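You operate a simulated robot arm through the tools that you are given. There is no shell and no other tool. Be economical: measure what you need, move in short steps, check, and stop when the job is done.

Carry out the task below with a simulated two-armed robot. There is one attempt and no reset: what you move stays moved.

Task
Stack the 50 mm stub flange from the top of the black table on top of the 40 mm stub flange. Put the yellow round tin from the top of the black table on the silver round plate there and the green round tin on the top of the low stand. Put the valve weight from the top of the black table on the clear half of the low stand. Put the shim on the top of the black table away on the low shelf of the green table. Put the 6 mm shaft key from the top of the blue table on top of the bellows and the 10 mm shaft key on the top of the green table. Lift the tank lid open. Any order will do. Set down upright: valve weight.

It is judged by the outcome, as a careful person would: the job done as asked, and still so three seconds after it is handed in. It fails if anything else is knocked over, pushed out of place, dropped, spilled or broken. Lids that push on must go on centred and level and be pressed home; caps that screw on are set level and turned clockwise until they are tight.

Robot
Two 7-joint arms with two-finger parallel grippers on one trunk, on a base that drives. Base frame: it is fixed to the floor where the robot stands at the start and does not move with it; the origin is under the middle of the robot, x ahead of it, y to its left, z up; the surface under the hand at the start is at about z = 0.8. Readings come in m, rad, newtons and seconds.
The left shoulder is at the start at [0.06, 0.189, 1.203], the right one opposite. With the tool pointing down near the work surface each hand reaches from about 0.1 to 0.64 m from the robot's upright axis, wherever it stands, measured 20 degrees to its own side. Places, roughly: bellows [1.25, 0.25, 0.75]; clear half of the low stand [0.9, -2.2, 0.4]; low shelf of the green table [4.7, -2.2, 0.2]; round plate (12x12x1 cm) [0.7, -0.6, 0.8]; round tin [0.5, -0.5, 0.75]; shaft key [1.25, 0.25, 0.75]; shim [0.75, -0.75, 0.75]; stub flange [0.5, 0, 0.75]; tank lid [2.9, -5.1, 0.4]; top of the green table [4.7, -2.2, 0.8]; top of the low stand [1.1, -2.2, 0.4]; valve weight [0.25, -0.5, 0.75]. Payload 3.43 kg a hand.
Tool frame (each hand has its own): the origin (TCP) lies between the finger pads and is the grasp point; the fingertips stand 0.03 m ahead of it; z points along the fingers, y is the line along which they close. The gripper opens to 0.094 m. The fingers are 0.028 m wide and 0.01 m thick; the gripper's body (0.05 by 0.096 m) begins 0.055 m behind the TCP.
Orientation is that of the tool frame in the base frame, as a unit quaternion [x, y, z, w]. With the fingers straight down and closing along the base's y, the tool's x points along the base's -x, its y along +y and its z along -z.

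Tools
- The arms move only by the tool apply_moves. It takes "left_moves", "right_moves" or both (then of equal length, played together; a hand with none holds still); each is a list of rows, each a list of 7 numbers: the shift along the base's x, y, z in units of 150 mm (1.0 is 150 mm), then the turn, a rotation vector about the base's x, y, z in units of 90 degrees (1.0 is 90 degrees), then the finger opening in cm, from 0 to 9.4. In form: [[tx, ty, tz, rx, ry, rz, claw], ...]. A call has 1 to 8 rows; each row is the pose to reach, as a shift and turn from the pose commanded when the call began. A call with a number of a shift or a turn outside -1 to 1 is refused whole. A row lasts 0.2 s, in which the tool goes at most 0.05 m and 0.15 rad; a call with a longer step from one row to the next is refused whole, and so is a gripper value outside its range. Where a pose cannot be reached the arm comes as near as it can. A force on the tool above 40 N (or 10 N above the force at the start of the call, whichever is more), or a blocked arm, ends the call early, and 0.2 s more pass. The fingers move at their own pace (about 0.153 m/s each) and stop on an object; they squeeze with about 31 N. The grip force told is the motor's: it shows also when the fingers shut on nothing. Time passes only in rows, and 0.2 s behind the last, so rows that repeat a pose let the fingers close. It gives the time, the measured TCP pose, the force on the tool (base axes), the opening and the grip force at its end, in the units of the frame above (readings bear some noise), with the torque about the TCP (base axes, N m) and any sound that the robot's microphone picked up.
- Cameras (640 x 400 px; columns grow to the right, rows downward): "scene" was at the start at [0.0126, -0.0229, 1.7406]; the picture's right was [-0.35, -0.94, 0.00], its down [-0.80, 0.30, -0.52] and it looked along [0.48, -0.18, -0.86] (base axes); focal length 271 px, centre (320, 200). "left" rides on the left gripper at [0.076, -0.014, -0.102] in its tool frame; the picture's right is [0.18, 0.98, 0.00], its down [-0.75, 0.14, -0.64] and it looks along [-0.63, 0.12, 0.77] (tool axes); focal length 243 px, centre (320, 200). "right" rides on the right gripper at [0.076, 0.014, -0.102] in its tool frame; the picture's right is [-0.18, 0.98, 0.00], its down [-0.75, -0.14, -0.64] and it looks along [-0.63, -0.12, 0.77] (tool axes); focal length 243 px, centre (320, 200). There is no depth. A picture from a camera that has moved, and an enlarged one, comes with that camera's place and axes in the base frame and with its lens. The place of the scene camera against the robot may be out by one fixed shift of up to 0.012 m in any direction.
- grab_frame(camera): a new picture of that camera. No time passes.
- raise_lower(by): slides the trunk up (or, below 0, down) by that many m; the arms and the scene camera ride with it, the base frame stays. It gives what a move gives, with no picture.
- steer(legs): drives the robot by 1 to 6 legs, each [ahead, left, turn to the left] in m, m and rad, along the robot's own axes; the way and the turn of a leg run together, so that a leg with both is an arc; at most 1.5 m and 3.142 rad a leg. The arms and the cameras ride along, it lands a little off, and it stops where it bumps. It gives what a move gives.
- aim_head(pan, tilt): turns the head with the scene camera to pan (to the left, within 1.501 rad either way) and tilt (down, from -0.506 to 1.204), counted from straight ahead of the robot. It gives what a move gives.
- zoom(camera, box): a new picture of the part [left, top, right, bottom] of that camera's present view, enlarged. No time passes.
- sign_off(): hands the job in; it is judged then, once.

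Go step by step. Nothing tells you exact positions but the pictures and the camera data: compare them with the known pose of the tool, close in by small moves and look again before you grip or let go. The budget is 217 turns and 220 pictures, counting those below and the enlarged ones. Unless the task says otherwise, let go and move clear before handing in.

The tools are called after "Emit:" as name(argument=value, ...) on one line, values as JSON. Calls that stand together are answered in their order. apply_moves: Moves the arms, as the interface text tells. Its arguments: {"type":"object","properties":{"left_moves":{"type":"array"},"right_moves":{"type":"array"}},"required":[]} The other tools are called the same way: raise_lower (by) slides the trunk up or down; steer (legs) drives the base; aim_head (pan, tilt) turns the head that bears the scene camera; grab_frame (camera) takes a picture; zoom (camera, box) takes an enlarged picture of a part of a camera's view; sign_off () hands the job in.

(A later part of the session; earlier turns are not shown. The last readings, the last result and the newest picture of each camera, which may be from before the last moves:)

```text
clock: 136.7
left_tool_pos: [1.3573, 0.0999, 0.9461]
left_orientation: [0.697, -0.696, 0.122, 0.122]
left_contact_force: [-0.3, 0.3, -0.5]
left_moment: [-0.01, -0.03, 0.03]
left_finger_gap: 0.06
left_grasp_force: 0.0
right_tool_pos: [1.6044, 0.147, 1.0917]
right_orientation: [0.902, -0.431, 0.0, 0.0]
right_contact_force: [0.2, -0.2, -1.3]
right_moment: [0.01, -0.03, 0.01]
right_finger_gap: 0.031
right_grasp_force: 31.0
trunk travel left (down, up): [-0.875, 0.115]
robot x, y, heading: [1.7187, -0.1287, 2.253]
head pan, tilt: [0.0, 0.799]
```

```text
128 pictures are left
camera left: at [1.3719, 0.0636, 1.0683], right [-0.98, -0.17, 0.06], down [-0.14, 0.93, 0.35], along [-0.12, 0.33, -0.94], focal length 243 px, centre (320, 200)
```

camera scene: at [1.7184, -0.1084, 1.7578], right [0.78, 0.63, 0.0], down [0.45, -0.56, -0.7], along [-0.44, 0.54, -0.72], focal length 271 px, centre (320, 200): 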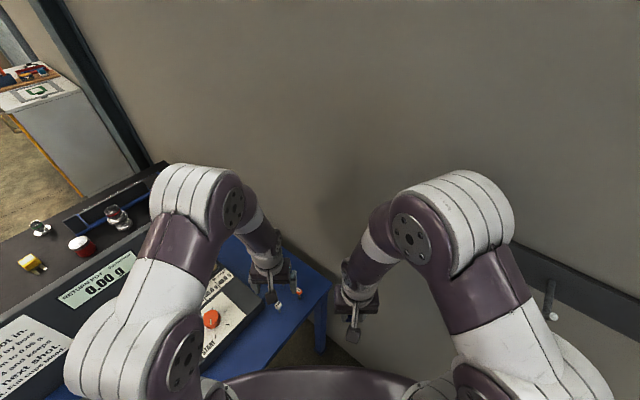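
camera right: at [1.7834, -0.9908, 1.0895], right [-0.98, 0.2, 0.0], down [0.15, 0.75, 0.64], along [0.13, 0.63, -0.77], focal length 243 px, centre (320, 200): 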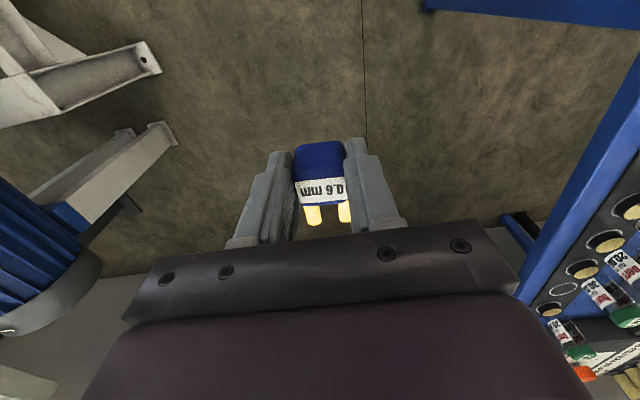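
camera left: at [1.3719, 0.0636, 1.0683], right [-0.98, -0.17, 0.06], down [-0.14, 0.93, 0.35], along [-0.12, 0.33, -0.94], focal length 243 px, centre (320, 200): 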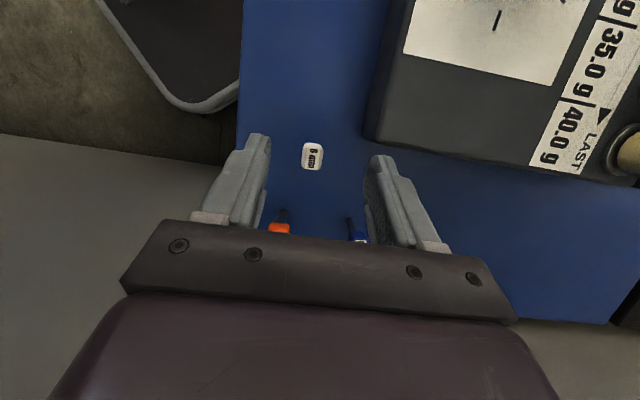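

Aligned. Descend to the head and close.

Emit:
apply_moves(left_moves=[[0.01, -0.005, -0.2, 0, 0, 0, 5], [0.01, -0.005, -0.4, 0, 0, 0, 4.5], [0.01, -0.005, -0.55, 0, 0, 0, 4.5], [0.01, -0.005, -0.59, 0, 0, 0, 4.5]])

Emit:
zoom(camera="left", box=[220, 100, 440, 250])

```text
clock: 137.7
left_tool_pos: [1.3587, 0.0994, 0.8548]
left_orientation: [0.697, -0.696, 0.121, 0.123]
left_contact_force: [0.8, -0.3, 0.9]
left_moment: [0.02, 0.0, -0.01]
left_finger_gap: 0.0448
left_grasp_force: 0.1
right_tool_pos: [1.6042, 0.1474, 1.0914]
right_orientation: [0.903, -0.43, 0.0, 0.0]
right_contact_force: [-0.3, 0.6, -0.5]
right_moment: [0.0, -0.01, 0.01]
right_finger_gap: 0.0308
right_grasp_force: 31.2
trunk travel left (down, up): [-0.875, 0.115]
robot x, y, heading: [1.7212, -0.1245, 2.245]
head pan, tilt: [0.0, 0.799]
```

```text
2.67 times, centred on (330, 175) of left
camera zoom: at [1.3721, 0.0614, 0.9767], right [-0.98, -0.17, 0.06], down [-0.14, 0.93, 0.35], along [-0.12, 0.33, -0.94], focal length 647 px, centre (293, 267)
```

zoom: 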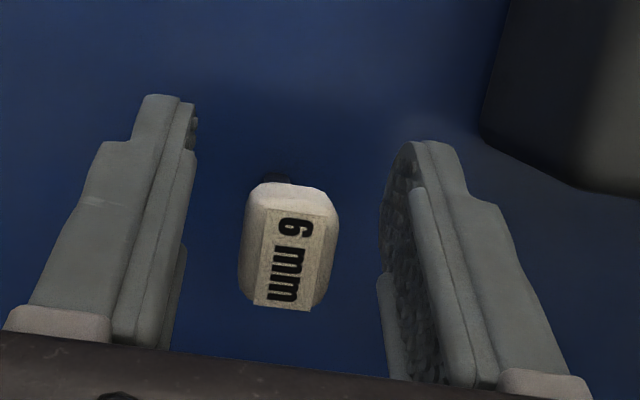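

Centred and reading "6 mm". Close.

Emit:
apply_moves(left_moves=[[0, 0, 0, 0, 0, 0, 3], [0, 0, 0, 0, 0, 0, 1.5], [0, 0, 0, 0, 0, 0, 0.8], [0, 0, 0, 0, 0, 0, 0.8]])

Emit:
apply_moves(left_moves=[[0, 0, 0.2, 0, 0, 0, 0.8], [0, 0, 0.5, 0, 0, 0, 0.8], [0, 0, 0.8, 0, 0, 0, 0.8], [0, 0, 1.0, 0, 0, 0, 0.8]])

Emit:
grab_frame(camera="left")

```text
clock: 138.7
left_tool_pos: [1.3574, 0.1001, 0.8544]
left_orientation: [0.697, -0.696, 0.121, 0.122]
left_contact_force: [0.2, 0.0, -0.8]
left_moment: [0.01, 0.0, 0.0]
left_finger_gap: 0.0212
left_grasp_force: 31.2
right_tool_pos: [1.6064, 0.1462, 1.0912]
right_orientation: [0.903, -0.43, 0.0, 0.0]
right_contact_force: [0.0, -0.1, -0.9]
right_moment: [0.03, -0.01, -0.03]
right_finger_gap: 0.031
right_grasp_force: 30.8
trunk travel left (down, up): [-0.875, 0.115]
robot x, y, heading: [1.7241, -0.1246, 2.253]
head pan, tilt: [0.0, 0.799]
```

```text
clock: 139.7
left_tool_pos: [1.3588, 0.0982, 1.0069]
left_orientation: [0.697, -0.696, 0.122, 0.121]
left_contact_force: [-0.8, -0.7, -0.4]
left_moment: [-0.03, -0.01, -0.02]
left_finger_gap: 0.0212
left_grasp_force: 30.7
right_tool_pos: [1.6071, 0.1458, 1.0918]
right_orientation: [0.903, -0.43, 0.0, 0.0]
right_contact_force: [-0.7, 0.7, -0.1]
right_moment: [0.02, -0.01, -0.01]
right_finger_gap: 0.031
right_grasp_force: 30.9
trunk travel left (down, up): [-0.875, 0.115]
robot x, y, heading: [1.7193, -0.1241, 2.251]
head pan, tilt: [0.0, 0.799]
```

```text
126 pictures are left
camera left: at [1.3725, 0.0605, 1.1286], right [-0.98, -0.17, 0.06], down [-0.14, 0.93, 0.35], along [-0.12, 0.33, -0.94], focal length 243 px, centre (320, 200)
```

left: 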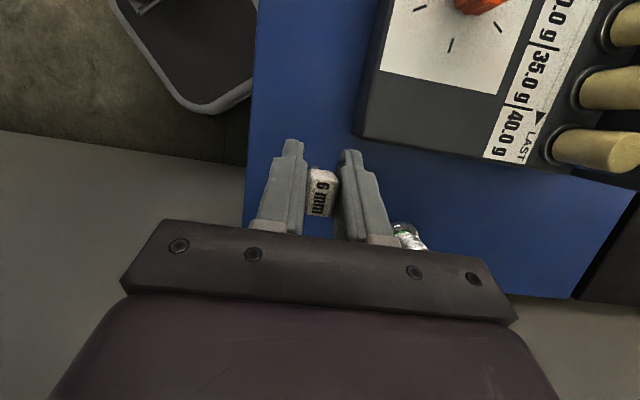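

6 mm key held. Check the bellows with the scene camera.

Emit:
zoom(camera="scene", box=[220, 220, 330, 310])

Emit:
grab_frame(camera="right")

```text
4.44 times, centred on (275, 265) of scene
camera zoom: at [1.7181, -0.1071, 1.7577], right [0.78, 0.63, 0.0], down [0.45, -0.56, -0.7], along [-0.44, 0.54, -0.72], focal length 1206 px, centre (520, -89)
```

zoom: 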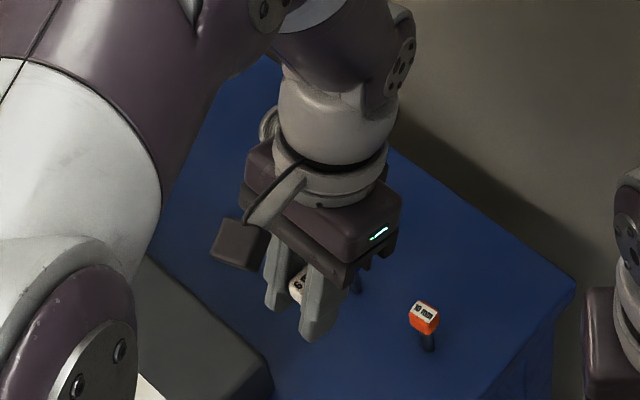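

```text
124 pictures are left
camera right: at [1.642, 0.0788, 1.1936], right [-0.88, -0.47, 0.0], down [-0.36, 0.67, 0.64], along [-0.3, 0.57, -0.77], focal length 243 px, centre (320, 200)
```

right: 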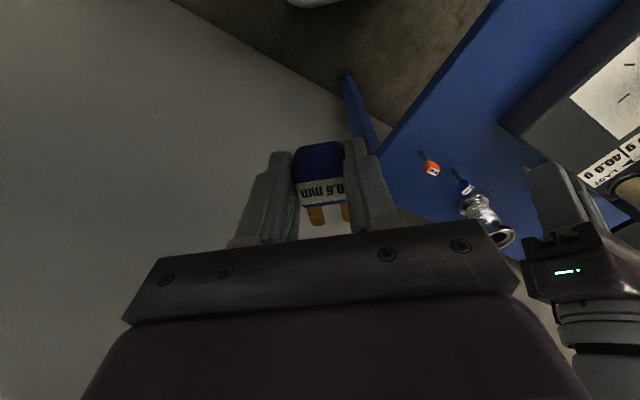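

Emit:
zoom(camera="right", box=[410, 145, 530, 260])

```text
3.48 times, centred on (470, 202) of right
camera zoom: at [1.642, 0.0788, 1.1936], right [-0.88, -0.47, 0.0], down [-0.36, 0.67, 0.64], along [-0.3, 0.57, -0.77], focal length 844 px, centre (-202, 191)
```

zoom: 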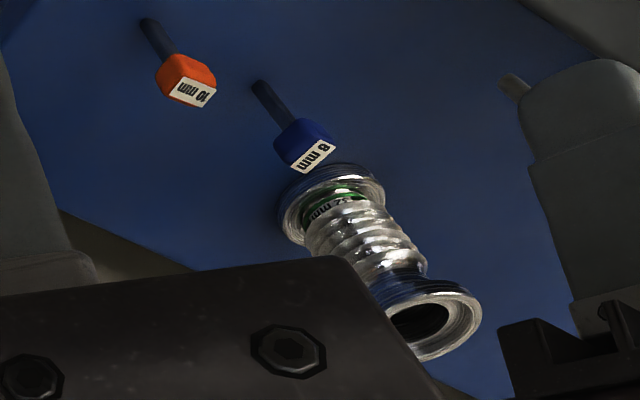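

Un-tilt the hand for a clearer left-camera look at the bellows' top.

Emit:
apply_moves(left_moves=[[0.05, 0, 0, 0.08, 0, 0, 0.8], [0.1, 0, 0.1, 0.16, 0, 0, 0.8], [0.15, 0.1, 0.2, 0.22, 0, 0, 0.8], [0.15, 0.1, 0.3, 0.22, 0, 0, 0.8]])

Emit:
zoom(camera="left", box=[360, 130, 500, 250])

```text
clock: 140.7
left_tool_pos: [1.3799, 0.1131, 1.0514]
left_orientation: [0.708, -0.707, 0.0, 0.0]
left_contact_force: [0.2, -0.9, -1.0]
left_moment: [0.0, 0.04, 0.01]
left_finger_gap: 0.0215
left_grasp_force: 31.2
right_tool_pos: [1.6058, 0.146, 1.0922]
right_orientation: [0.903, -0.431, -0.001, -0.001]
right_contact_force: [-0.5, -0.5, -0.9]
right_moment: [-0.03, -0.02, 0.01]
right_finger_gap: 0.0309
right_grasp_force: 31.3
trunk travel left (down, up): [-0.875, 0.115]
robot x, y, heading: [1.7205, -0.124, 2.25]
head pan, tilt: [0.0, 0.799]
```

```text
3.33 times, centred on (430, 190) of left
camera zoom: at [1.3949, 0.0375, 1.1537], right [-0.98, -0.19, 0.0], down [-0.14, 0.75, 0.64], along [-0.12, 0.63, -0.77], focal length 809 px, centre (-47, 233)
```

zoom: 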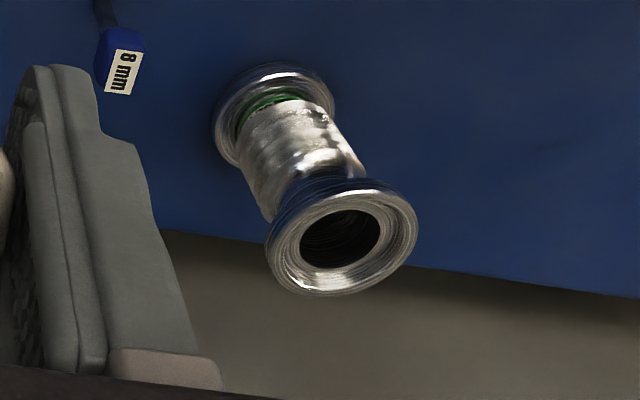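

Bellows axis ≈(1.200,0.217), top ≈0.90, ring Ø61 with Ø33 bore – the 6 mm key (66 mm long) can lie across it. To grip it lengthwise, I'll first lay it on a clear bit of the blue table. Tilt the hand forward 45°.

Emit:
apply_moves(left_moves=[[-0.05, -0.08, 0, 0.09, 0, 0, 0.8], [-0.1, -0.16, -0.1, 0.18, 0, 0, 0.8], [-0.15, -0.24, -0.2, 0.27, 0, 0, 0.8], [-0.2, -0.32, -0.35, 0.36, 0, 0, 0.8], [-0.2, -0.35, -0.5, 0.45, 0, 0, 0.8], [-0.2, -0.35, -0.67, 0.5, 0, 0, 0.8]])

Emit:
grab_frame(camera="left")

Emit:
zoom(camera="right", box=[380, 80, 640, 280])

```text
clock: 142.1
left_tool_pos: [1.3326, 0.0682, 0.9556]
left_orientation: [0.654, -0.653, -0.266, -0.274]
left_contact_force: [0.3, 0.6, 0.6]
left_moment: [-0.01, -0.02, 0.0]
left_finger_gap: 0.0213
left_grasp_force: 31.0
left hand out of reach, approached as far as the arm can: row 6
right_tool_pos: [1.6052, 0.146, 1.092]
right_orientation: [0.903, -0.431, 0.001, 0.0]
right_contact_force: [-0.3, -0.2, -1.3]
right_moment: [-0.02, -0.05, 0.0]
right_finger_gap: 0.0311
right_grasp_force: 30.9
trunk travel left (down, up): [-0.875, 0.115]
robot x, y, heading: [1.7241, -0.1236, 2.248]
head pan, tilt: [0.0, 0.799]
```

```text
121 pictures are left
camera left: at [1.346, -0.0574, 0.9748], right [-0.98, -0.13, -0.14], down [-0.15, 0.08, 0.99], along [-0.12, 0.99, -0.1], focal length 243 px, centre (320, 200)
```

left: 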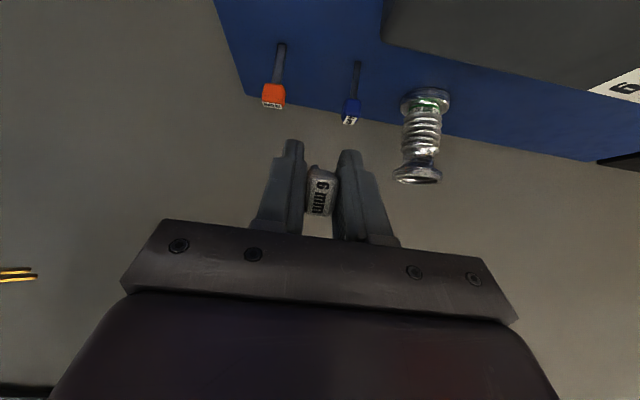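

```text
2.00 times, centred on (510, 180) of right
camera zoom: at [1.6407, 0.0795, 1.1935], right [-0.88, -0.48, 0.0], down [-0.37, 0.67, 0.64], along [-0.3, 0.56, -0.77], focal length 485 px, centre (-60, 240)
```

zoom: 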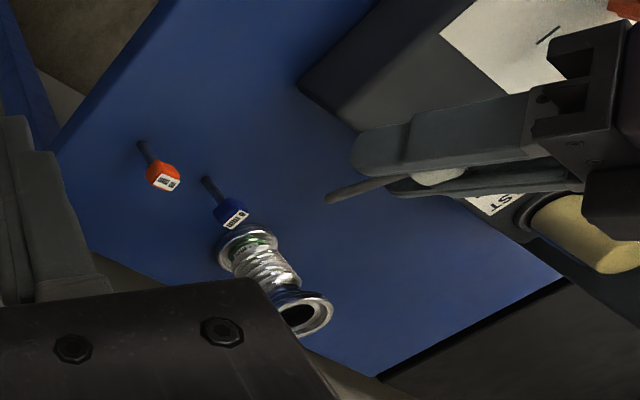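

Reached ~45°. Move out from the grease box a little and lower to lay the key down.

Emit:
apply_moves(left_moves=[[0.1, -0.02, -0.1, -0.03, 0, 0, 0.8], [0.2, -0.04, -0.3, -0.06, 0, 0, 0.8], [0.2, -0.04, -0.5, -0.06, 0, 0, 0.8], [0.2, -0.04, -0.7, -0.06, 0, 0, 0.8], [0.2, -0.04, -0.76, -0.06, 0, 0, 0.8]])

Emit:
zoom(camera="right", box=[380, 80, 640, 280])

```text
clock: 143.3
left_tool_pos: [1.3416, 0.0775, 0.8354]
left_orientation: [0.667, -0.665, -0.236, -0.241]
left_contact_force: [-0.3, 0.3, -0.3]
left_moment: [-0.01, 0.01, 0.02]
left_finger_gap: 0.0215
left_grasp_force: 31.0
left hand out of reach, approached as far as the arm can: row 1, 2, 3, 4, 5
right_tool_pos: [1.6056, 0.146, 1.0923]
right_orientation: [0.902, -0.431, 0.0, 0.0]
right_contact_force: [0.8, 0.6, -1.7]
right_moment: [0.01, 0.01, 0.0]
right_finger_gap: 0.0312
right_grasp_force: 31.0
trunk travel left (down, up): [-0.875, 0.115]
robot x, y, heading: [1.7199, -0.1271, 2.249]
head pan, tilt: [0.0, 0.799]
```

```text
2.00 times, centred on (510, 180) of right
camera zoom: at [1.6416, 0.0793, 1.1936], right [-0.88, -0.47, 0.0], down [-0.36, 0.67, 0.64], along [-0.3, 0.56, -0.77], focal length 485 px, centre (-60, 240)
```

zoom: 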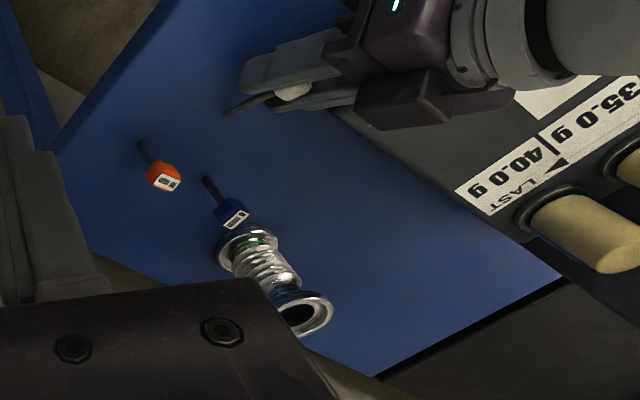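

Fingers are 3 mm above the table with the shaft tip nearly touching. Release.

Emit:
apply_moves(left_moves=[[0, 0, 0, 0, 0, 0, 2.6], [0, 0, 0, 0, 0, 0, 4], [0, 0, 0, 0, 0, 0, 5], [0, 0, 0, 0, 0, 0, 5]])

Emit:
zoom(camera="right", box=[380, 80, 640, 280])

Emit:
zoom(camera="left", box=[200, 100, 460, 260])

```text
clock: 144.3
left_tool_pos: [1.3447, 0.0768, 0.8361]
left_orientation: [0.666, -0.665, -0.234, -0.242]
left_contact_force: [16.8, 1.5, -6.0]
left_moment: [0.23, 0.16, 0.57]
left_finger_gap: 0.0406
left_grasp_force: 0.0
right_tool_pos: [1.6071, 0.1471, 1.0911]
right_orientation: [0.903, -0.43, -0.001, 0.001]
right_contact_force: [-0.1, -0.5, -0.3]
right_moment: [0.03, 0.04, 0.04]
right_finger_gap: 0.031
right_grasp_force: 30.9
trunk travel left (down, up): [-0.875, 0.115]
robot x, y, heading: [1.724, -0.124, 2.248]
head pan, tilt: [0.0, 0.799]
```

```text
2.00 times, centred on (510, 180) of right
camera zoom: at [1.6439, 0.0797, 1.1935], right [-0.88, -0.47, 0.0], down [-0.36, 0.68, 0.64], along [-0.31, 0.56, -0.77], focal length 485 px, centre (-60, 240)
```

zoom: 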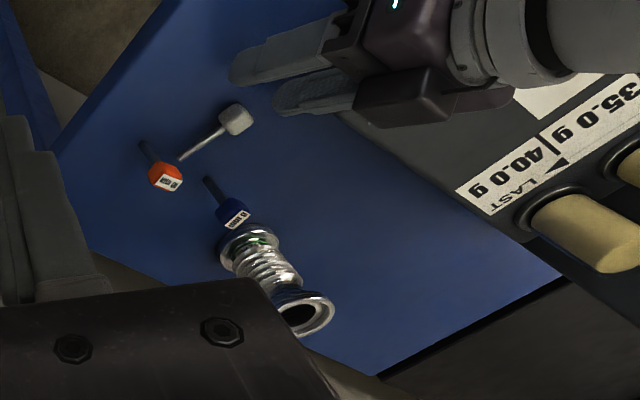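

```text
2.46 times, centred on (330, 180) of left
camera zoom: at [1.3579, -0.048, 0.8679], right [-0.98, -0.14, -0.13], down [-0.15, 0.18, 0.97], along [-0.11, 0.97, -0.2], focal length 597 px, centre (295, 249)
```

zoom: 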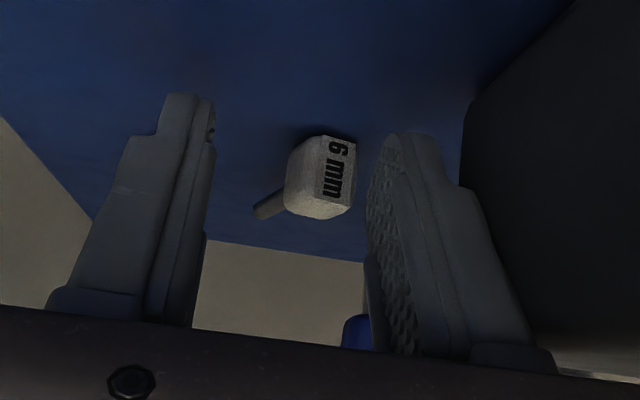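

The key lies on the table with its shaft toward the other keys (not touching). A finger touches the grease box; close a little and rise straight up, un-tilting.

Emit:
apply_moves(left_moves=[[0.02, 0, 0, 0, 0, 0, 3], [0.04, -0.05, 0.05, 0, 0, 0, 3], [0.05, -0.1, 0.3, 0, 0, 0, 3], [0.05, -0.1, 0.6, -0.06, 0, 0, 3], [0.05, -0.1, 0.9, -0.15, 0, 0, 3], [0.05, -0.1, 1.0, -0.24, 0, 0, 3]])

Emit:
apply_moves(left_moves=[[0, -0.1, 0.1, -0.09, 0, 0, 3], [0.05, -0.15, 0.2, -0.18, 0, 0, 4], [0.1, -0.15, 0.3, -0.2, 0, 0, 5]])

Emit:
grab_frame(camera="left")

Emit:
zoom(camera="right", box=[380, 80, 640, 280])

```text
clock: 145.7
left_tool_pos: [1.3493, 0.0629, 0.9858]
left_orientation: [0.699, -0.698, -0.11, -0.11]
left_contact_force: [-0.5, -1.5, 0.2]
left_moment: [0.04, -0.05, -0.01]
left_finger_gap: 0.0301
left_grasp_force: 0.1
left hand out of reach, approached as far as the arm can: row 1, 2, 3
right_tool_pos: [1.6049, 0.1471, 1.0909]
right_orientation: [0.903, -0.43, 0.001, 0.001]
right_contact_force: [0.1, 0.5, -0.5]
right_moment: [0.0, -0.01, -0.01]
right_finger_gap: 0.031
right_grasp_force: 31.4
trunk travel left (down, up): [-0.875, 0.115]
robot x, y, heading: [1.721, -0.1224, 2.249]
head pan, tilt: [0.0, 0.799]
```

```text
clock: 146.5
left_tool_pos: [1.363, 0.04, 1.0273]
left_orientation: [0.708, -0.706, -0.002, -0.005]
left_contact_force: [-0.3, 0.4, 0.5]
left_moment: [-0.06, -0.04, 0.01]
left_finger_gap: 0.0498
left_grasp_force: 0.1
left hand out of reach, approached as far as the arm can: row 3
right_tool_pos: [1.606, 0.1464, 1.0924]
right_orientation: [0.903, -0.43, 0.0, 0.0]
right_contact_force: [-0.9, -0.2, 0.3]
right_moment: [0.02, 0.01, 0.0]
right_finger_gap: 0.0309
right_grasp_force: 31.3
trunk travel left (down, up): [-0.875, 0.115]
robot x, y, heading: [1.7193, -0.1247, 2.246]
head pan, tilt: [0.0, 0.799]
```

```text
116 pictures are left
camera left: at [1.3755, -0.0383, 1.1291], right [-0.98, -0.18, -0.01], down [-0.14, 0.75, 0.65], along [-0.12, 0.64, -0.76], focal length 243 px, centre (320, 200)
```

left: 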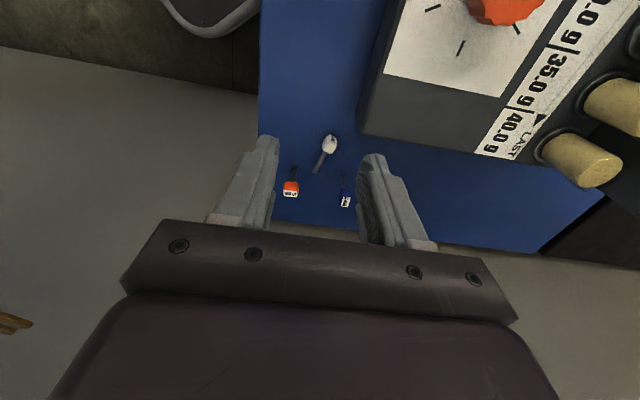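

```text
2.00 times, centred on (510, 180) of right
camera zoom: at [1.6418, 0.0793, 1.1935], right [-0.88, -0.48, 0.0], down [-0.36, 0.67, 0.64], along [-0.3, 0.56, -0.77], focal length 485 px, centre (-60, 240)
```

zoom: 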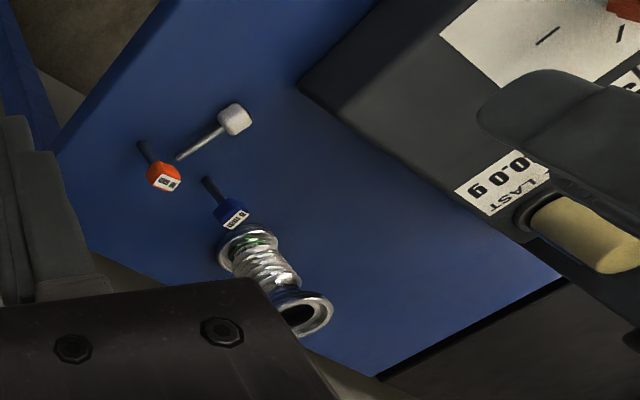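

Key lies from head ≈(1.332,0.125) to tip ≈(1.341,0.179). Zoom for accuracy.

Emit:
zoom(camera="left", box=[270, 120, 370, 215])

```text
4.21 times, centred on (320, 168) of left
camera zoom: at [1.3755, -0.0383, 1.1291], right [-0.98, -0.18, -0.01], down [-0.14, 0.75, 0.65], along [-0.12, 0.64, -0.76], focal length 1022 px, centre (320, 337)
```

zoom: 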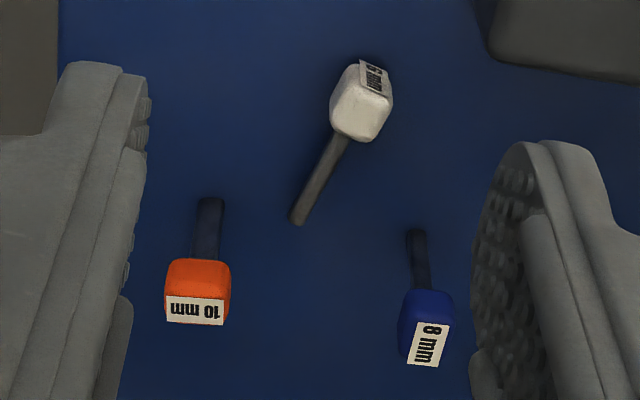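

Move above the head with a −12.6° yaw, then descend.

Emit:
apply_moves(left_moves=[[-0.1, 0.2, 0, 0, 0, -0.07, 4.5], [-0.2, 0.4, -0.1, 0, 0, -0.14, 4.5], [-0.213, 0.553, -0.3, 0, 0, -0.14, 4.5], [-0.213, 0.553, -0.55, 0, 0, -0.14, 4.5], [-0.213, 0.553, -0.65, 0, 0, -0.14, 4.5]])

Emit:
grab_frame(camera="left")

```text
clock: 147.7
left_tool_pos: [1.3303, 0.1237, 0.9314]
left_orientation: [-0.626, 0.78, 0.0, 0.0]
left_contact_force: [0.1, 1.1, -0.1]
left_moment: [0.01, 0.03, -0.01]
left_finger_gap: 0.0449
left_grasp_force: 0.1
right_tool_pos: [1.6052, 0.1464, 1.0911]
right_orientation: [0.902, -0.431, 0.001, 0.0]
right_contact_force: [-0.8, 0.0, -0.2]
right_moment: [-0.03, 0.0, 0.01]
right_finger_gap: 0.0309
right_grasp_force: 30.9
trunk travel left (down, up): [-0.875, 0.115]
robot x, y, heading: [1.7253, -0.1232, 2.248]
head pan, tilt: [0.0, 0.799]
```

```text
113 pictures are left
camera left: at [1.3282, 0.0459, 1.0342], right [-1.0, 0.03, 0.0], down [0.03, 0.77, 0.64], along [0.02, 0.64, -0.77], focal length 243 px, centre (320, 200)
```

left: 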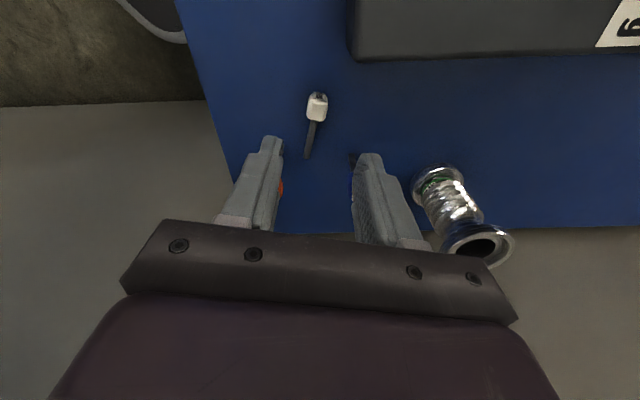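

Emit:
apply_moves(left_moves=[[0.013, -0.02, -0.2, 0, 0, 0, 4.5], [0.013, -0.02, -0.4, 0, 0, 0, 4.5], [0.013, -0.02, -0.55, 0, 0, 0, 4.5], [0.013, -0.02, -0.635, 0, 0, 0, 4.5], [0.013, -0.02, -0.635, 0, 0, 0, 3], [0.013, -0.02, -0.635, 0, 0, 0, 1], [0.013, -0.02, -0.635, 0, 0, 0, 1]])

Emit:
grab_frame(camera="left")

```text
clock: 149.3
left_tool_pos: [1.334, 0.1225, 0.837]
left_orientation: [-0.626, 0.78, -0.001, -0.001]
left_contact_force: [0.0, -1.0, 0.5]
left_moment: [-0.05, 0.0, -0.01]
left_finger_gap: 0.0167
left_grasp_force: 31.3
right_tool_pos: [1.6058, 0.1453, 1.0911]
right_orientation: [0.903, -0.43, 0.0, 0.0]
right_contact_force: [-1.1, 0.3, -0.5]
right_moment: [-0.04, 0.04, -0.01]
right_finger_gap: 0.0309
right_grasp_force: 31.0
trunk travel left (down, up): [-0.875, 0.115]
robot x, y, heading: [1.724, -0.1246, 2.25]
head pan, tilt: [0.0, 0.799]
```

```text
112 pictures are left
camera left: at [1.3311, 0.0442, 0.9386], right [-1.0, 0.03, 0.0], down [0.03, 0.77, 0.64], along [0.02, 0.64, -0.77], focal length 243 px, centre (320, 200)
```

left: 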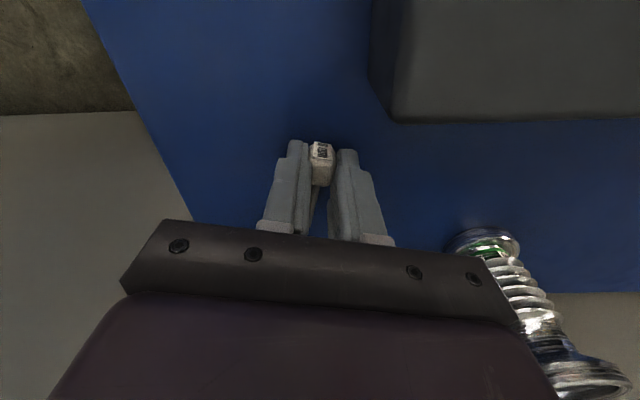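

Gripped the lying key by its head. Lift and carry over to the bellows.

Emit:
apply_moves(left_moves=[[0, 0, 0.25, 0, 0, 0, 1], [0, 0, 0.5, 0, 0, 0, 1], [0, 0, 0.75, 0, 0, 0, 1], [-0.2, 0.1, 0.95, 0, 0, 0, 1], [-0.45, 0.24, 0.95, 0, 0, 0, 1], [-0.7, 0.36, 0.95, 0, 0, 0, 1], [-0.927, 0.487, 0.95, 0, 0, 0, 1]])

Emit:
grab_frame(camera="left")

Emit:
zoom(camera="right", box=[400, 120, 600, 280])

```text
clock: 150.9
left_tool_pos: [1.1919, 0.1939, 0.9764]
left_orientation: [-0.626, 0.78, 0.0, -0.001]
left_contact_force: [-0.2, 0.0, 0.0]
left_moment: [0.0, -0.03, -0.01]
left_finger_gap: 0.0166
left_grasp_force: 30.8
right_tool_pos: [1.6041, 0.147, 1.0915]
right_orientation: [0.903, -0.43, 0.002, -0.001]
right_contact_force: [0.2, -0.1, -1.2]
right_moment: [0.01, 0.0, -0.03]
right_finger_gap: 0.031
right_grasp_force: 30.0
trunk travel left (down, up): [-0.875, 0.115]
robot x, y, heading: [1.7225, -0.1211, 2.254]
head pan, tilt: [0.0, 0.799]
```

```text
111 pictures are left
camera left: at [1.1891, 0.115, 1.0789], right [-1.0, 0.03, 0.0], down [0.03, 0.77, 0.64], along [0.02, 0.64, -0.77], focal length 243 px, centre (320, 200)
```

left: 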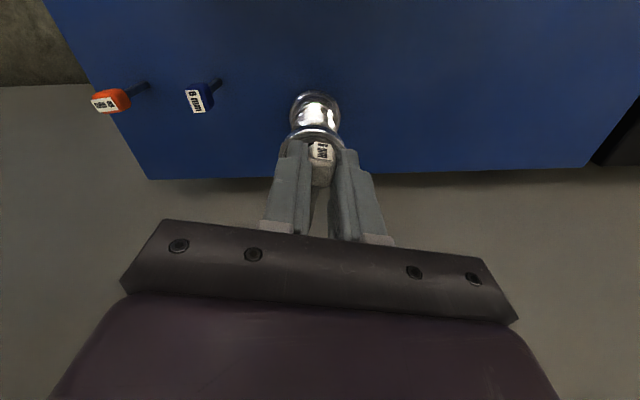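

```text
2.50 times, centred on (500, 200) of right
camera zoom: at [1.6407, 0.0795, 1.1935], right [-0.88, -0.47, 0.0], down [-0.37, 0.67, 0.64], along [-0.3, 0.56, -0.77], focal length 606 px, centre (-130, 200)
```

zoom: 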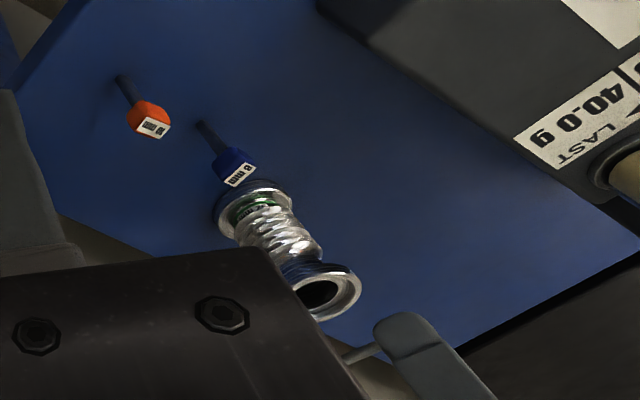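

Emit:
zoom(camera="right", box=[490, 215, 580, 280])

Emit:
zoom(camera="left", box=[260, 80, 380, 240])

Emit:
zoom(camera="scene", box=[210, 200, 330, 290])

```text
6.15 times, centred on (535, 248) of right
camera zoom: at [1.6407, 0.0795, 1.1935], right [-0.88, -0.47, 0.0], down [-0.37, 0.67, 0.64], along [-0.3, 0.56, -0.77], focal length 1493 px, centre (-1003, -92)
```

zoom: 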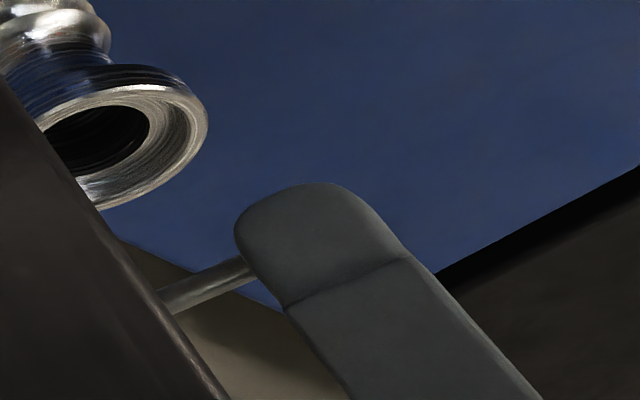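

```text
2.50 times, centred on (320, 160) of left
camera zoom: at [1.1891, 0.115, 1.0789], right [-1.0, 0.03, 0.0], down [0.03, 0.77, 0.64], along [0.02, 0.64, -0.77], focal length 606 px, centre (320, 300)
```

zoom: 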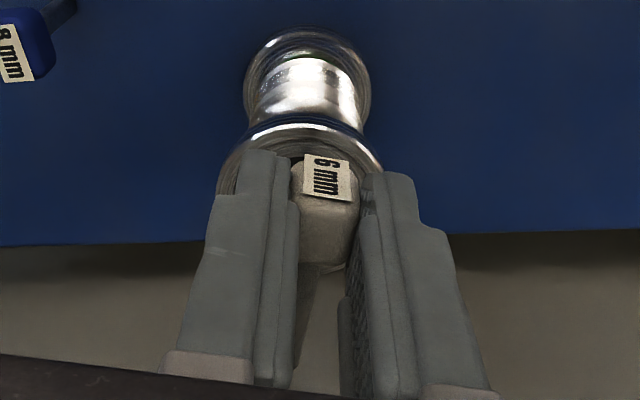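

```text
4.44 times, centred on (270, 245) of scene
camera zoom: at [1.7161, -0.106, 1.7577], right [0.78, 0.63, 0.0], down [0.45, -0.56, -0.7], along [-0.44, 0.54, -0.72], focal length 1206 px, centre (542, 0)
```

zoom: 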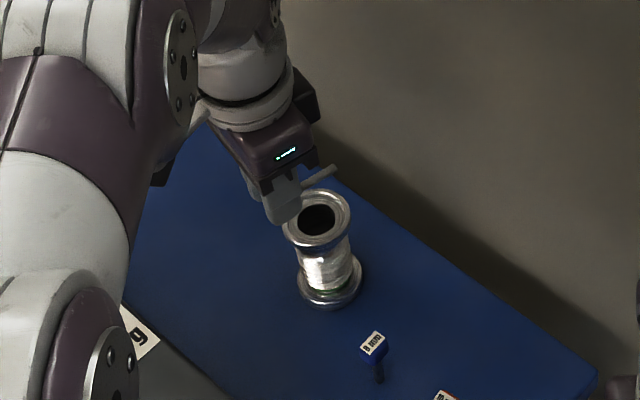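

Alignment is good: head over the near ring, shaft crossing to the far side. Lower slowly.

Emit:
apply_moves(left_moves=[[0.005, -0.005, -0.08, 0, 0, 0, 1], [0.005, -0.005, -0.16, 0, 0, 0, 1], [0.005, -0.005, -0.2, 0, 0, 0, 1], [0.005, -0.005, -0.22, 0, 0, 0, 1]])

Emit:
zoom(camera="scene", box=[255, 225, 305, 275])

Emit:
zoom(camera="left", box=[260, 80, 380, 240])

```text
clock: 151.9
left_tool_pos: [1.1951, 0.1928, 0.944]
left_orientation: [-0.626, 0.78, -0.001, -0.001]
left_contact_force: [0.3, -0.4, -0.1]
left_moment: [-0.03, -0.02, 0.01]
left_finger_gap: 0.0169
left_grasp_force: 30.8
right_tool_pos: [1.6048, 0.1458, 1.0932]
right_orientation: [0.903, -0.43, -0.001, 0.0]
right_contact_force: [-0.2, 0.3, -0.4]
right_moment: [0.02, 0.04, 0.02]
right_finger_gap: 0.0312
right_grasp_force: 31.1
trunk travel left (down, up): [-0.875, 0.115]
robot x, y, heading: [1.7236, -0.1216, 2.251]
head pan, tilt: [0.0, 0.799]
```

```text
8.00 times, centred on (280, 250) of scene
camera zoom: at [1.7176, -0.1065, 1.7577], right [0.78, 0.63, 0.0], down [0.45, -0.56, -0.7], along [-0.44, 0.54, -0.72], focal length 2171 px, centre (640, -200)
```

zoom: 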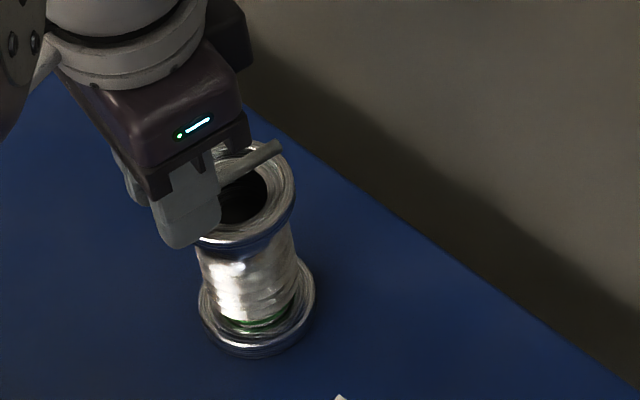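

```text
2.50 times, centred on (320, 160) of left
camera zoom: at [1.1918, 0.1147, 1.0471], right [-1.0, 0.03, 0.0], down [0.03, 0.77, 0.64], along [0.02, 0.64, -0.77], focal length 606 px, centre (320, 300)
```

zoom: 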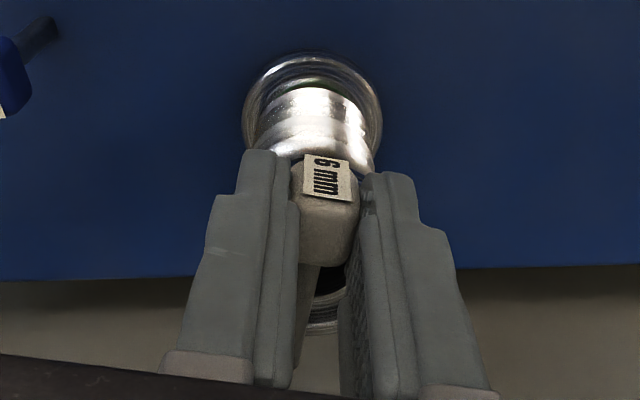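

Shift ~5 mm forward for margin and lower to contact.

Emit:
apply_moves(left_moves=[[0.025, 0.035, 0, 0, 0, 0, 1], [0.025, 0.035, -0.02, 0, 0, 0, 1], [0.025, 0.035, -0.035, 0, 0, 0, 1], [0.025, 0.035, -0.05, 0, 0, 0, 1]])

Emit:
zoom(camera="scene", box=[255, 225, 305, 275])

Emit:
zoom(camera="left", box=[260, 80, 380, 240])

```text
clock: 152.9
left_tool_pos: [1.1993, 0.1988, 0.9402]
left_orientation: [-0.626, 0.78, 0.002, -0.001]
left_contact_force: [-2.7, -4.6, 18.9]
left_moment: [-0.24, 0.13, -0.01]
left_finger_gap: 0.0166
left_grasp_force: 31.0
right_tool_pos: [1.6069, 0.1444, 1.0928]
right_orientation: [0.903, -0.43, -0.001, 0.0]
right_contact_force: [0.5, 0.3, -0.9]
right_moment: [0.02, -0.02, 0.04]
right_finger_gap: 0.0312
right_grasp_force: 30.8
trunk travel left (down, up): [-0.875, 0.115]
robot x, y, heading: [1.7203, -0.1239, 2.255]
head pan, tilt: [0.0, 0.799]
```

```text
8.00 times, centred on (280, 250) of scene
camera zoom: at [1.7197, -0.1094, 1.7581], right [0.78, 0.63, 0.0], down [0.45, -0.56, -0.7], along [-0.44, 0.54, -0.72], focal length 2171 px, centre (640, -200)
```

zoom: 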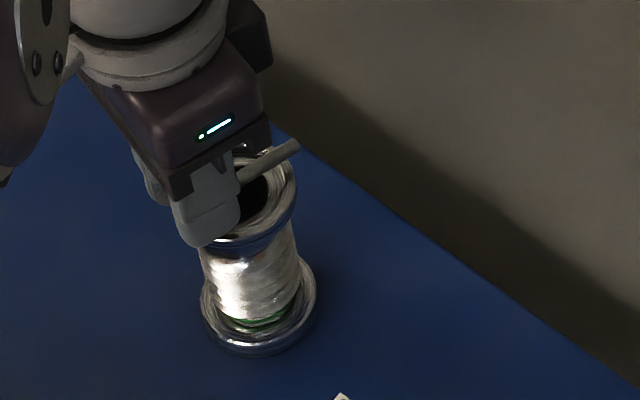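

```text
2.50 times, centred on (320, 160) of left
camera zoom: at [1.1964, 0.1203, 1.0427], right [-1.0, 0.03, 0.0], down [0.03, 0.76, 0.64], along [0.02, 0.64, -0.76], focal length 606 px, centre (320, 300)
```

zoom: 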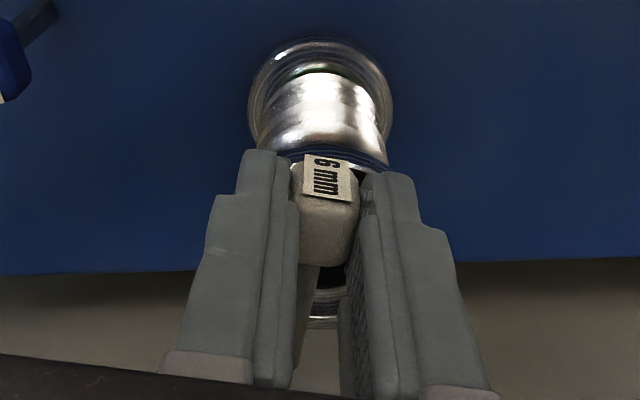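

Contact reached; ease up ~4 mm of command, release gently, and rise.

Emit:
apply_moves(left_moves=[[-0.004, -0.018, 0.03, 0, 0, 0, 1], [-0.004, -0.018, 0.025, 0, 0, 0, 1], [-0.004, -0.018, 0.025, 0, 0, 0, 2.2], [-0.004, -0.018, 0.025, 0, 0, 0, 3.5], [-0.004, -0.018, 0.025, 0, 0, 0, 3.5]])

Emit:
zoom(camera="left", box=[230, 60, 410, 240])

Emit:
zoom(camera="scene", box=[255, 225, 305, 275])

```text
clock: 154.1
left_tool_pos: [1.1994, 0.1958, 0.9404]
left_orientation: [-0.626, 0.78, 0.0, 0.0]
left_contact_force: [-0.5, 0.3, 0.5]
left_moment: [-0.02, -0.01, -0.01]
left_finger_gap: 0.0349
left_grasp_force: 0.1
right_tool_pos: [1.6046, 0.145, 1.091]
right_orientation: [0.902, -0.431, 0.0, 0.0]
right_contact_force: [0.8, 1.6, -0.8]
right_moment: [-0.01, 0.0, 0.0]
right_finger_gap: 0.0308
right_grasp_force: 31.1
trunk travel left (down, up): [-0.875, 0.115]
robot x, y, heading: [1.7227, -0.123, 2.251]
head pan, tilt: [0.0, 0.799]
```

```text
2.22 times, centred on (320, 150) of left
camera zoom: at [1.1953, 0.1185, 1.0437], right [-1.0, 0.03, 0.0], down [0.03, 0.77, 0.64], along [0.02, 0.64, -0.77], focal length 539 px, centre (320, 311)
```

zoom: 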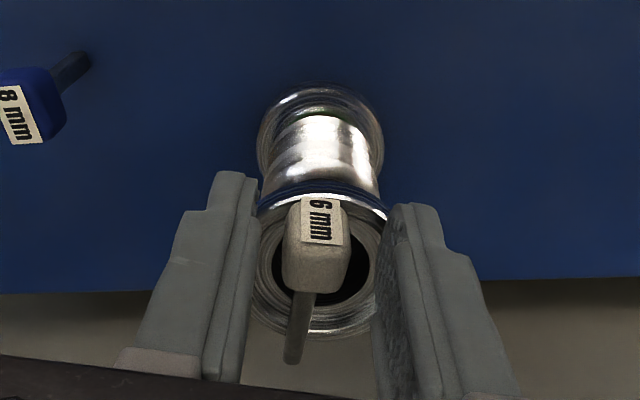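

```text
8.00 times, centred on (280, 250) of scene
camera zoom: at [1.7176, -0.1066, 1.7577], right [0.78, 0.63, 0.0], down [0.45, -0.56, -0.7], along [-0.44, 0.54, -0.72], focal length 2171 px, centre (640, -200)
```

zoom: 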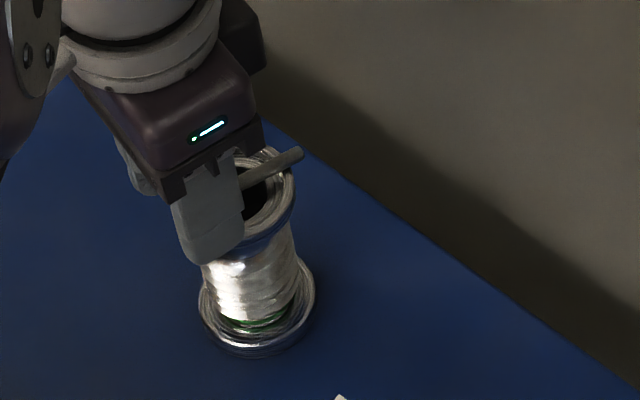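

The 6 mm key rests across the bellows' top. Rise straight up.

Emit:
apply_moves(left_moves=[[0, 0, 0.1, 0, 0, 0, 3.5], [0, 0, 0.3, 0, 0, 0, 3.5], [0, 0, 0.55, 0, 0, 0, 3.5], [0, 0, 0.8, 0, 0, 0, 4]])

Emit:
grab_frame(camera="left")

```text
clock: 155.1
left_tool_pos: [1.1999, 0.195, 1.0576]
left_orientation: [-0.626, 0.78, 0.0, -0.001]
left_contact_force: [-0.2, -0.7, 0.7]
left_moment: [0.01, -0.01, 0.03]
left_finger_gap: 0.0399
left_grasp_force: 0.0
right_tool_pos: [1.6058, 0.1454, 1.0905]
right_orientation: [0.903, -0.43, 0.0, 0.0]
right_contact_force: [0.1, -0.8, -0.3]
right_moment: [0.01, 0.01, -0.01]
right_finger_gap: 0.031
right_grasp_force: 30.9
trunk travel left (down, up): [-0.875, 0.115]
robot x, y, heading: [1.7253, -0.1218, 2.249]
head pan, tilt: [0.0, 0.799]
```

```text
100 pictures are left
camera left: at [1.1973, 0.1174, 1.1607], right [-1.0, 0.03, 0.0], down [0.03, 0.77, 0.64], along [0.02, 0.64, -0.77], focal length 243 px, centre (320, 200)
```

left: 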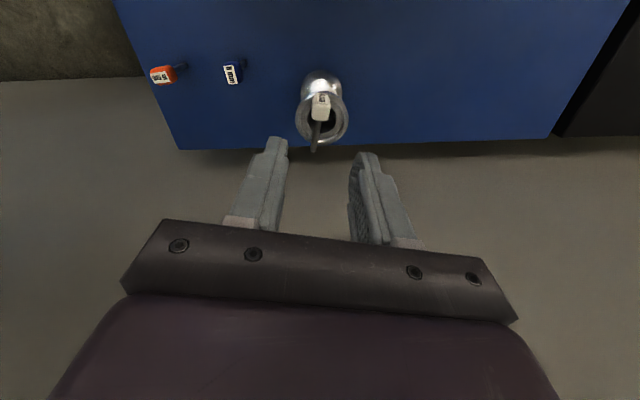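

Perfect. Now the 10 mm (orange) key at ≈(1.377,0.175).

Emit:
apply_moves(left_moves=[[0.2, 0, 0, 0, 0, 0.03, 4.5], [0.4, -0.05, 0, 0, 0, 0.06, 4.5], [0.6, -0.1, 0, 0, 0, 0.1, 5], [0.8, -0.13, 0, 0, 0, 0.14, 5], [1.0, -0.133, -0.1, 0, 0, 0.14, 5]])

Emit:
apply_moves(left_moves=[[0.18, 0, -0.1, 0, 0, 0, 5], [0.18, 0, -0.35, 0, 0, 0, 5], [0.18, 0, -0.6, 0, 0, 0, 5]])

Emit:
grab_frame(camera="left")

```text
clock: 156.3
left_tool_pos: [1.3497, 0.176, 1.047]
left_orientation: [0.708, -0.706, 0.0, 0.001]
left_contact_force: [0.3, 0.3, -0.5]
left_moment: [-0.04, 0.02, -0.01]
left_finger_gap: 0.0499
left_grasp_force: 0.1
right_tool_pos: [1.6071, 0.1473, 1.0917]
right_orientation: [0.902, -0.431, 0.001, 0.0]
right_contact_force: [0.4, 0.0, -0.8]
right_moment: [-0.04, 0.01, 0.0]
right_finger_gap: 0.031
right_grasp_force: 30.9
trunk travel left (down, up): [-0.875, 0.115]
robot x, y, heading: [1.7196, -0.1226, 2.252]
head pan, tilt: [0.0, 0.799]
```

```text
clock: 157.1
left_tool_pos: [1.3742, 0.1769, 0.9562]
left_orientation: [0.707, -0.707, 0.001, 0.001]
left_contact_force: [0.6, -0.1, 0.0]
left_moment: [-0.02, -0.02, 0.0]
left_finger_gap: 0.0499
left_grasp_force: 0.0
right_tool_pos: [1.6053, 0.146, 1.091]
right_orientation: [0.903, -0.43, 0.001, -0.001]
right_contact_force: [-1.1, 0.8, -0.1]
right_moment: [-0.01, -0.02, 0.01]
right_finger_gap: 0.0311
right_grasp_force: 30.8
trunk travel left (down, up): [-0.875, 0.115]
robot x, y, heading: [1.7237, -0.1226, 2.247]
head pan, tilt: [0.0, 0.799]
```

```text
99 pictures are left
camera left: at [1.3883, 0.1005, 1.0579], right [-0.98, -0.19, 0.0], down [-0.14, 0.75, 0.64], along [-0.12, 0.63, -0.77], focal length 243 px, centre (320, 200)
```

left: 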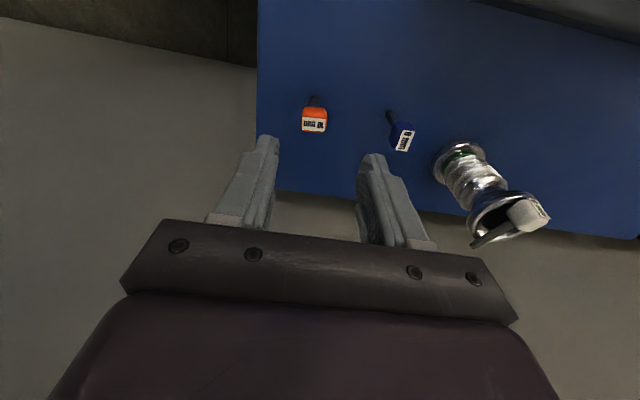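

Emit:
apply_moves(left_moves=[[0.025, 0.015, -0.2, 0, 0, 0, 4.8], [0.025, 0.015, -0.4, 0, 0, 0, 4.8], [0.025, 0.015, -0.6, 0, 0, 0, 4.8], [0.025, 0.015, -0.66, 0, 0, 0, 4.8], [0.025, 0.015, -0.66, 0, 0, 0, 3], [0.025, 0.015, -0.66, 0, 0, 0, 1], [0.025, 0.015, -0.66, 0, 0, 0, 1]])

Emit:
apply_moves(left_moves=[[0, 0, 0.2, 0, 0, 0, 1], [0, 0, 0.5, 0, 0, 0, 1], [0, 0, 0.8, 0, 0, 0, 1], [0, -0.2, 1.0, 0, 0, 0, 1], [0, -0.5, 1.0, 0, 0, 0, 1]])

Emit:
grab_frame(camera="left")

```text
clock: 158.7
left_tool_pos: [1.3764, 0.178, 0.8579]
left_orientation: [-0.707, 0.707, -0.001, 0.0]
left_contact_force: [-0.4, 0.2, 0.1]
left_moment: [0.04, -0.01, 0.01]
left_finger_gap: 0.0254
left_grasp_force: 31.1
right_tool_pos: [1.606, 0.1471, 1.0912]
right_orientation: [0.903, -0.431, 0.0, -0.001]
right_contact_force: [-0.1, -1.3, 0.2]
right_moment: [-0.02, -0.01, -0.03]
right_finger_gap: 0.0309
right_grasp_force: 31.0
trunk travel left (down, up): [-0.875, 0.115]
robot x, y, heading: [1.7206, -0.1228, 2.249]
head pan, tilt: [0.0, 0.799]
```

```text
clock: 159.9
left_tool_pos: [1.3807, 0.1029, 1.0057]
left_orientation: [0.707, -0.707, 0.0, 0.0]
left_contact_force: [0.2, -0.9, 0.0]
left_moment: [-0.02, -0.01, 0.02]
left_finger_gap: 0.0249
left_grasp_force: 30.8
right_tool_pos: [1.6054, 0.1448, 1.0927]
right_orientation: [0.903, -0.431, 0.0, -0.001]
right_contact_force: [-0.9, 0.3, -0.8]
right_moment: [0.0, 0.0, 0.0]
right_finger_gap: 0.0309
right_grasp_force: 31.2
trunk travel left (down, up): [-0.875, 0.115]
robot x, y, heading: [1.7217, -0.1252, 2.249]
head pan, tilt: [0.0, 0.799]
```

```text
98 pictures are left
camera left: at [1.3953, 0.0246, 1.1095], right [-0.98, -0.18, 0.0], down [-0.14, 0.75, 0.64], along [-0.12, 0.63, -0.77], focal length 243 px, centre (320, 200)
```

left: 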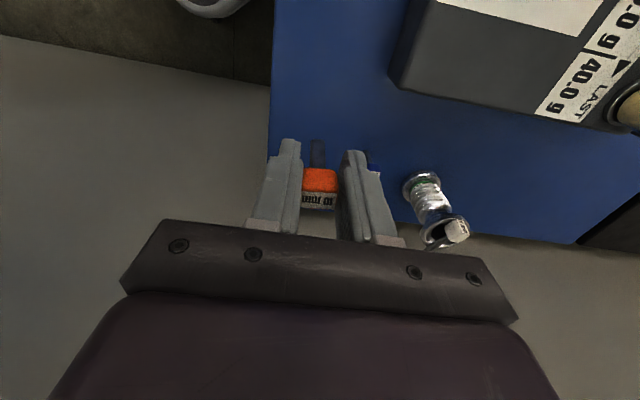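

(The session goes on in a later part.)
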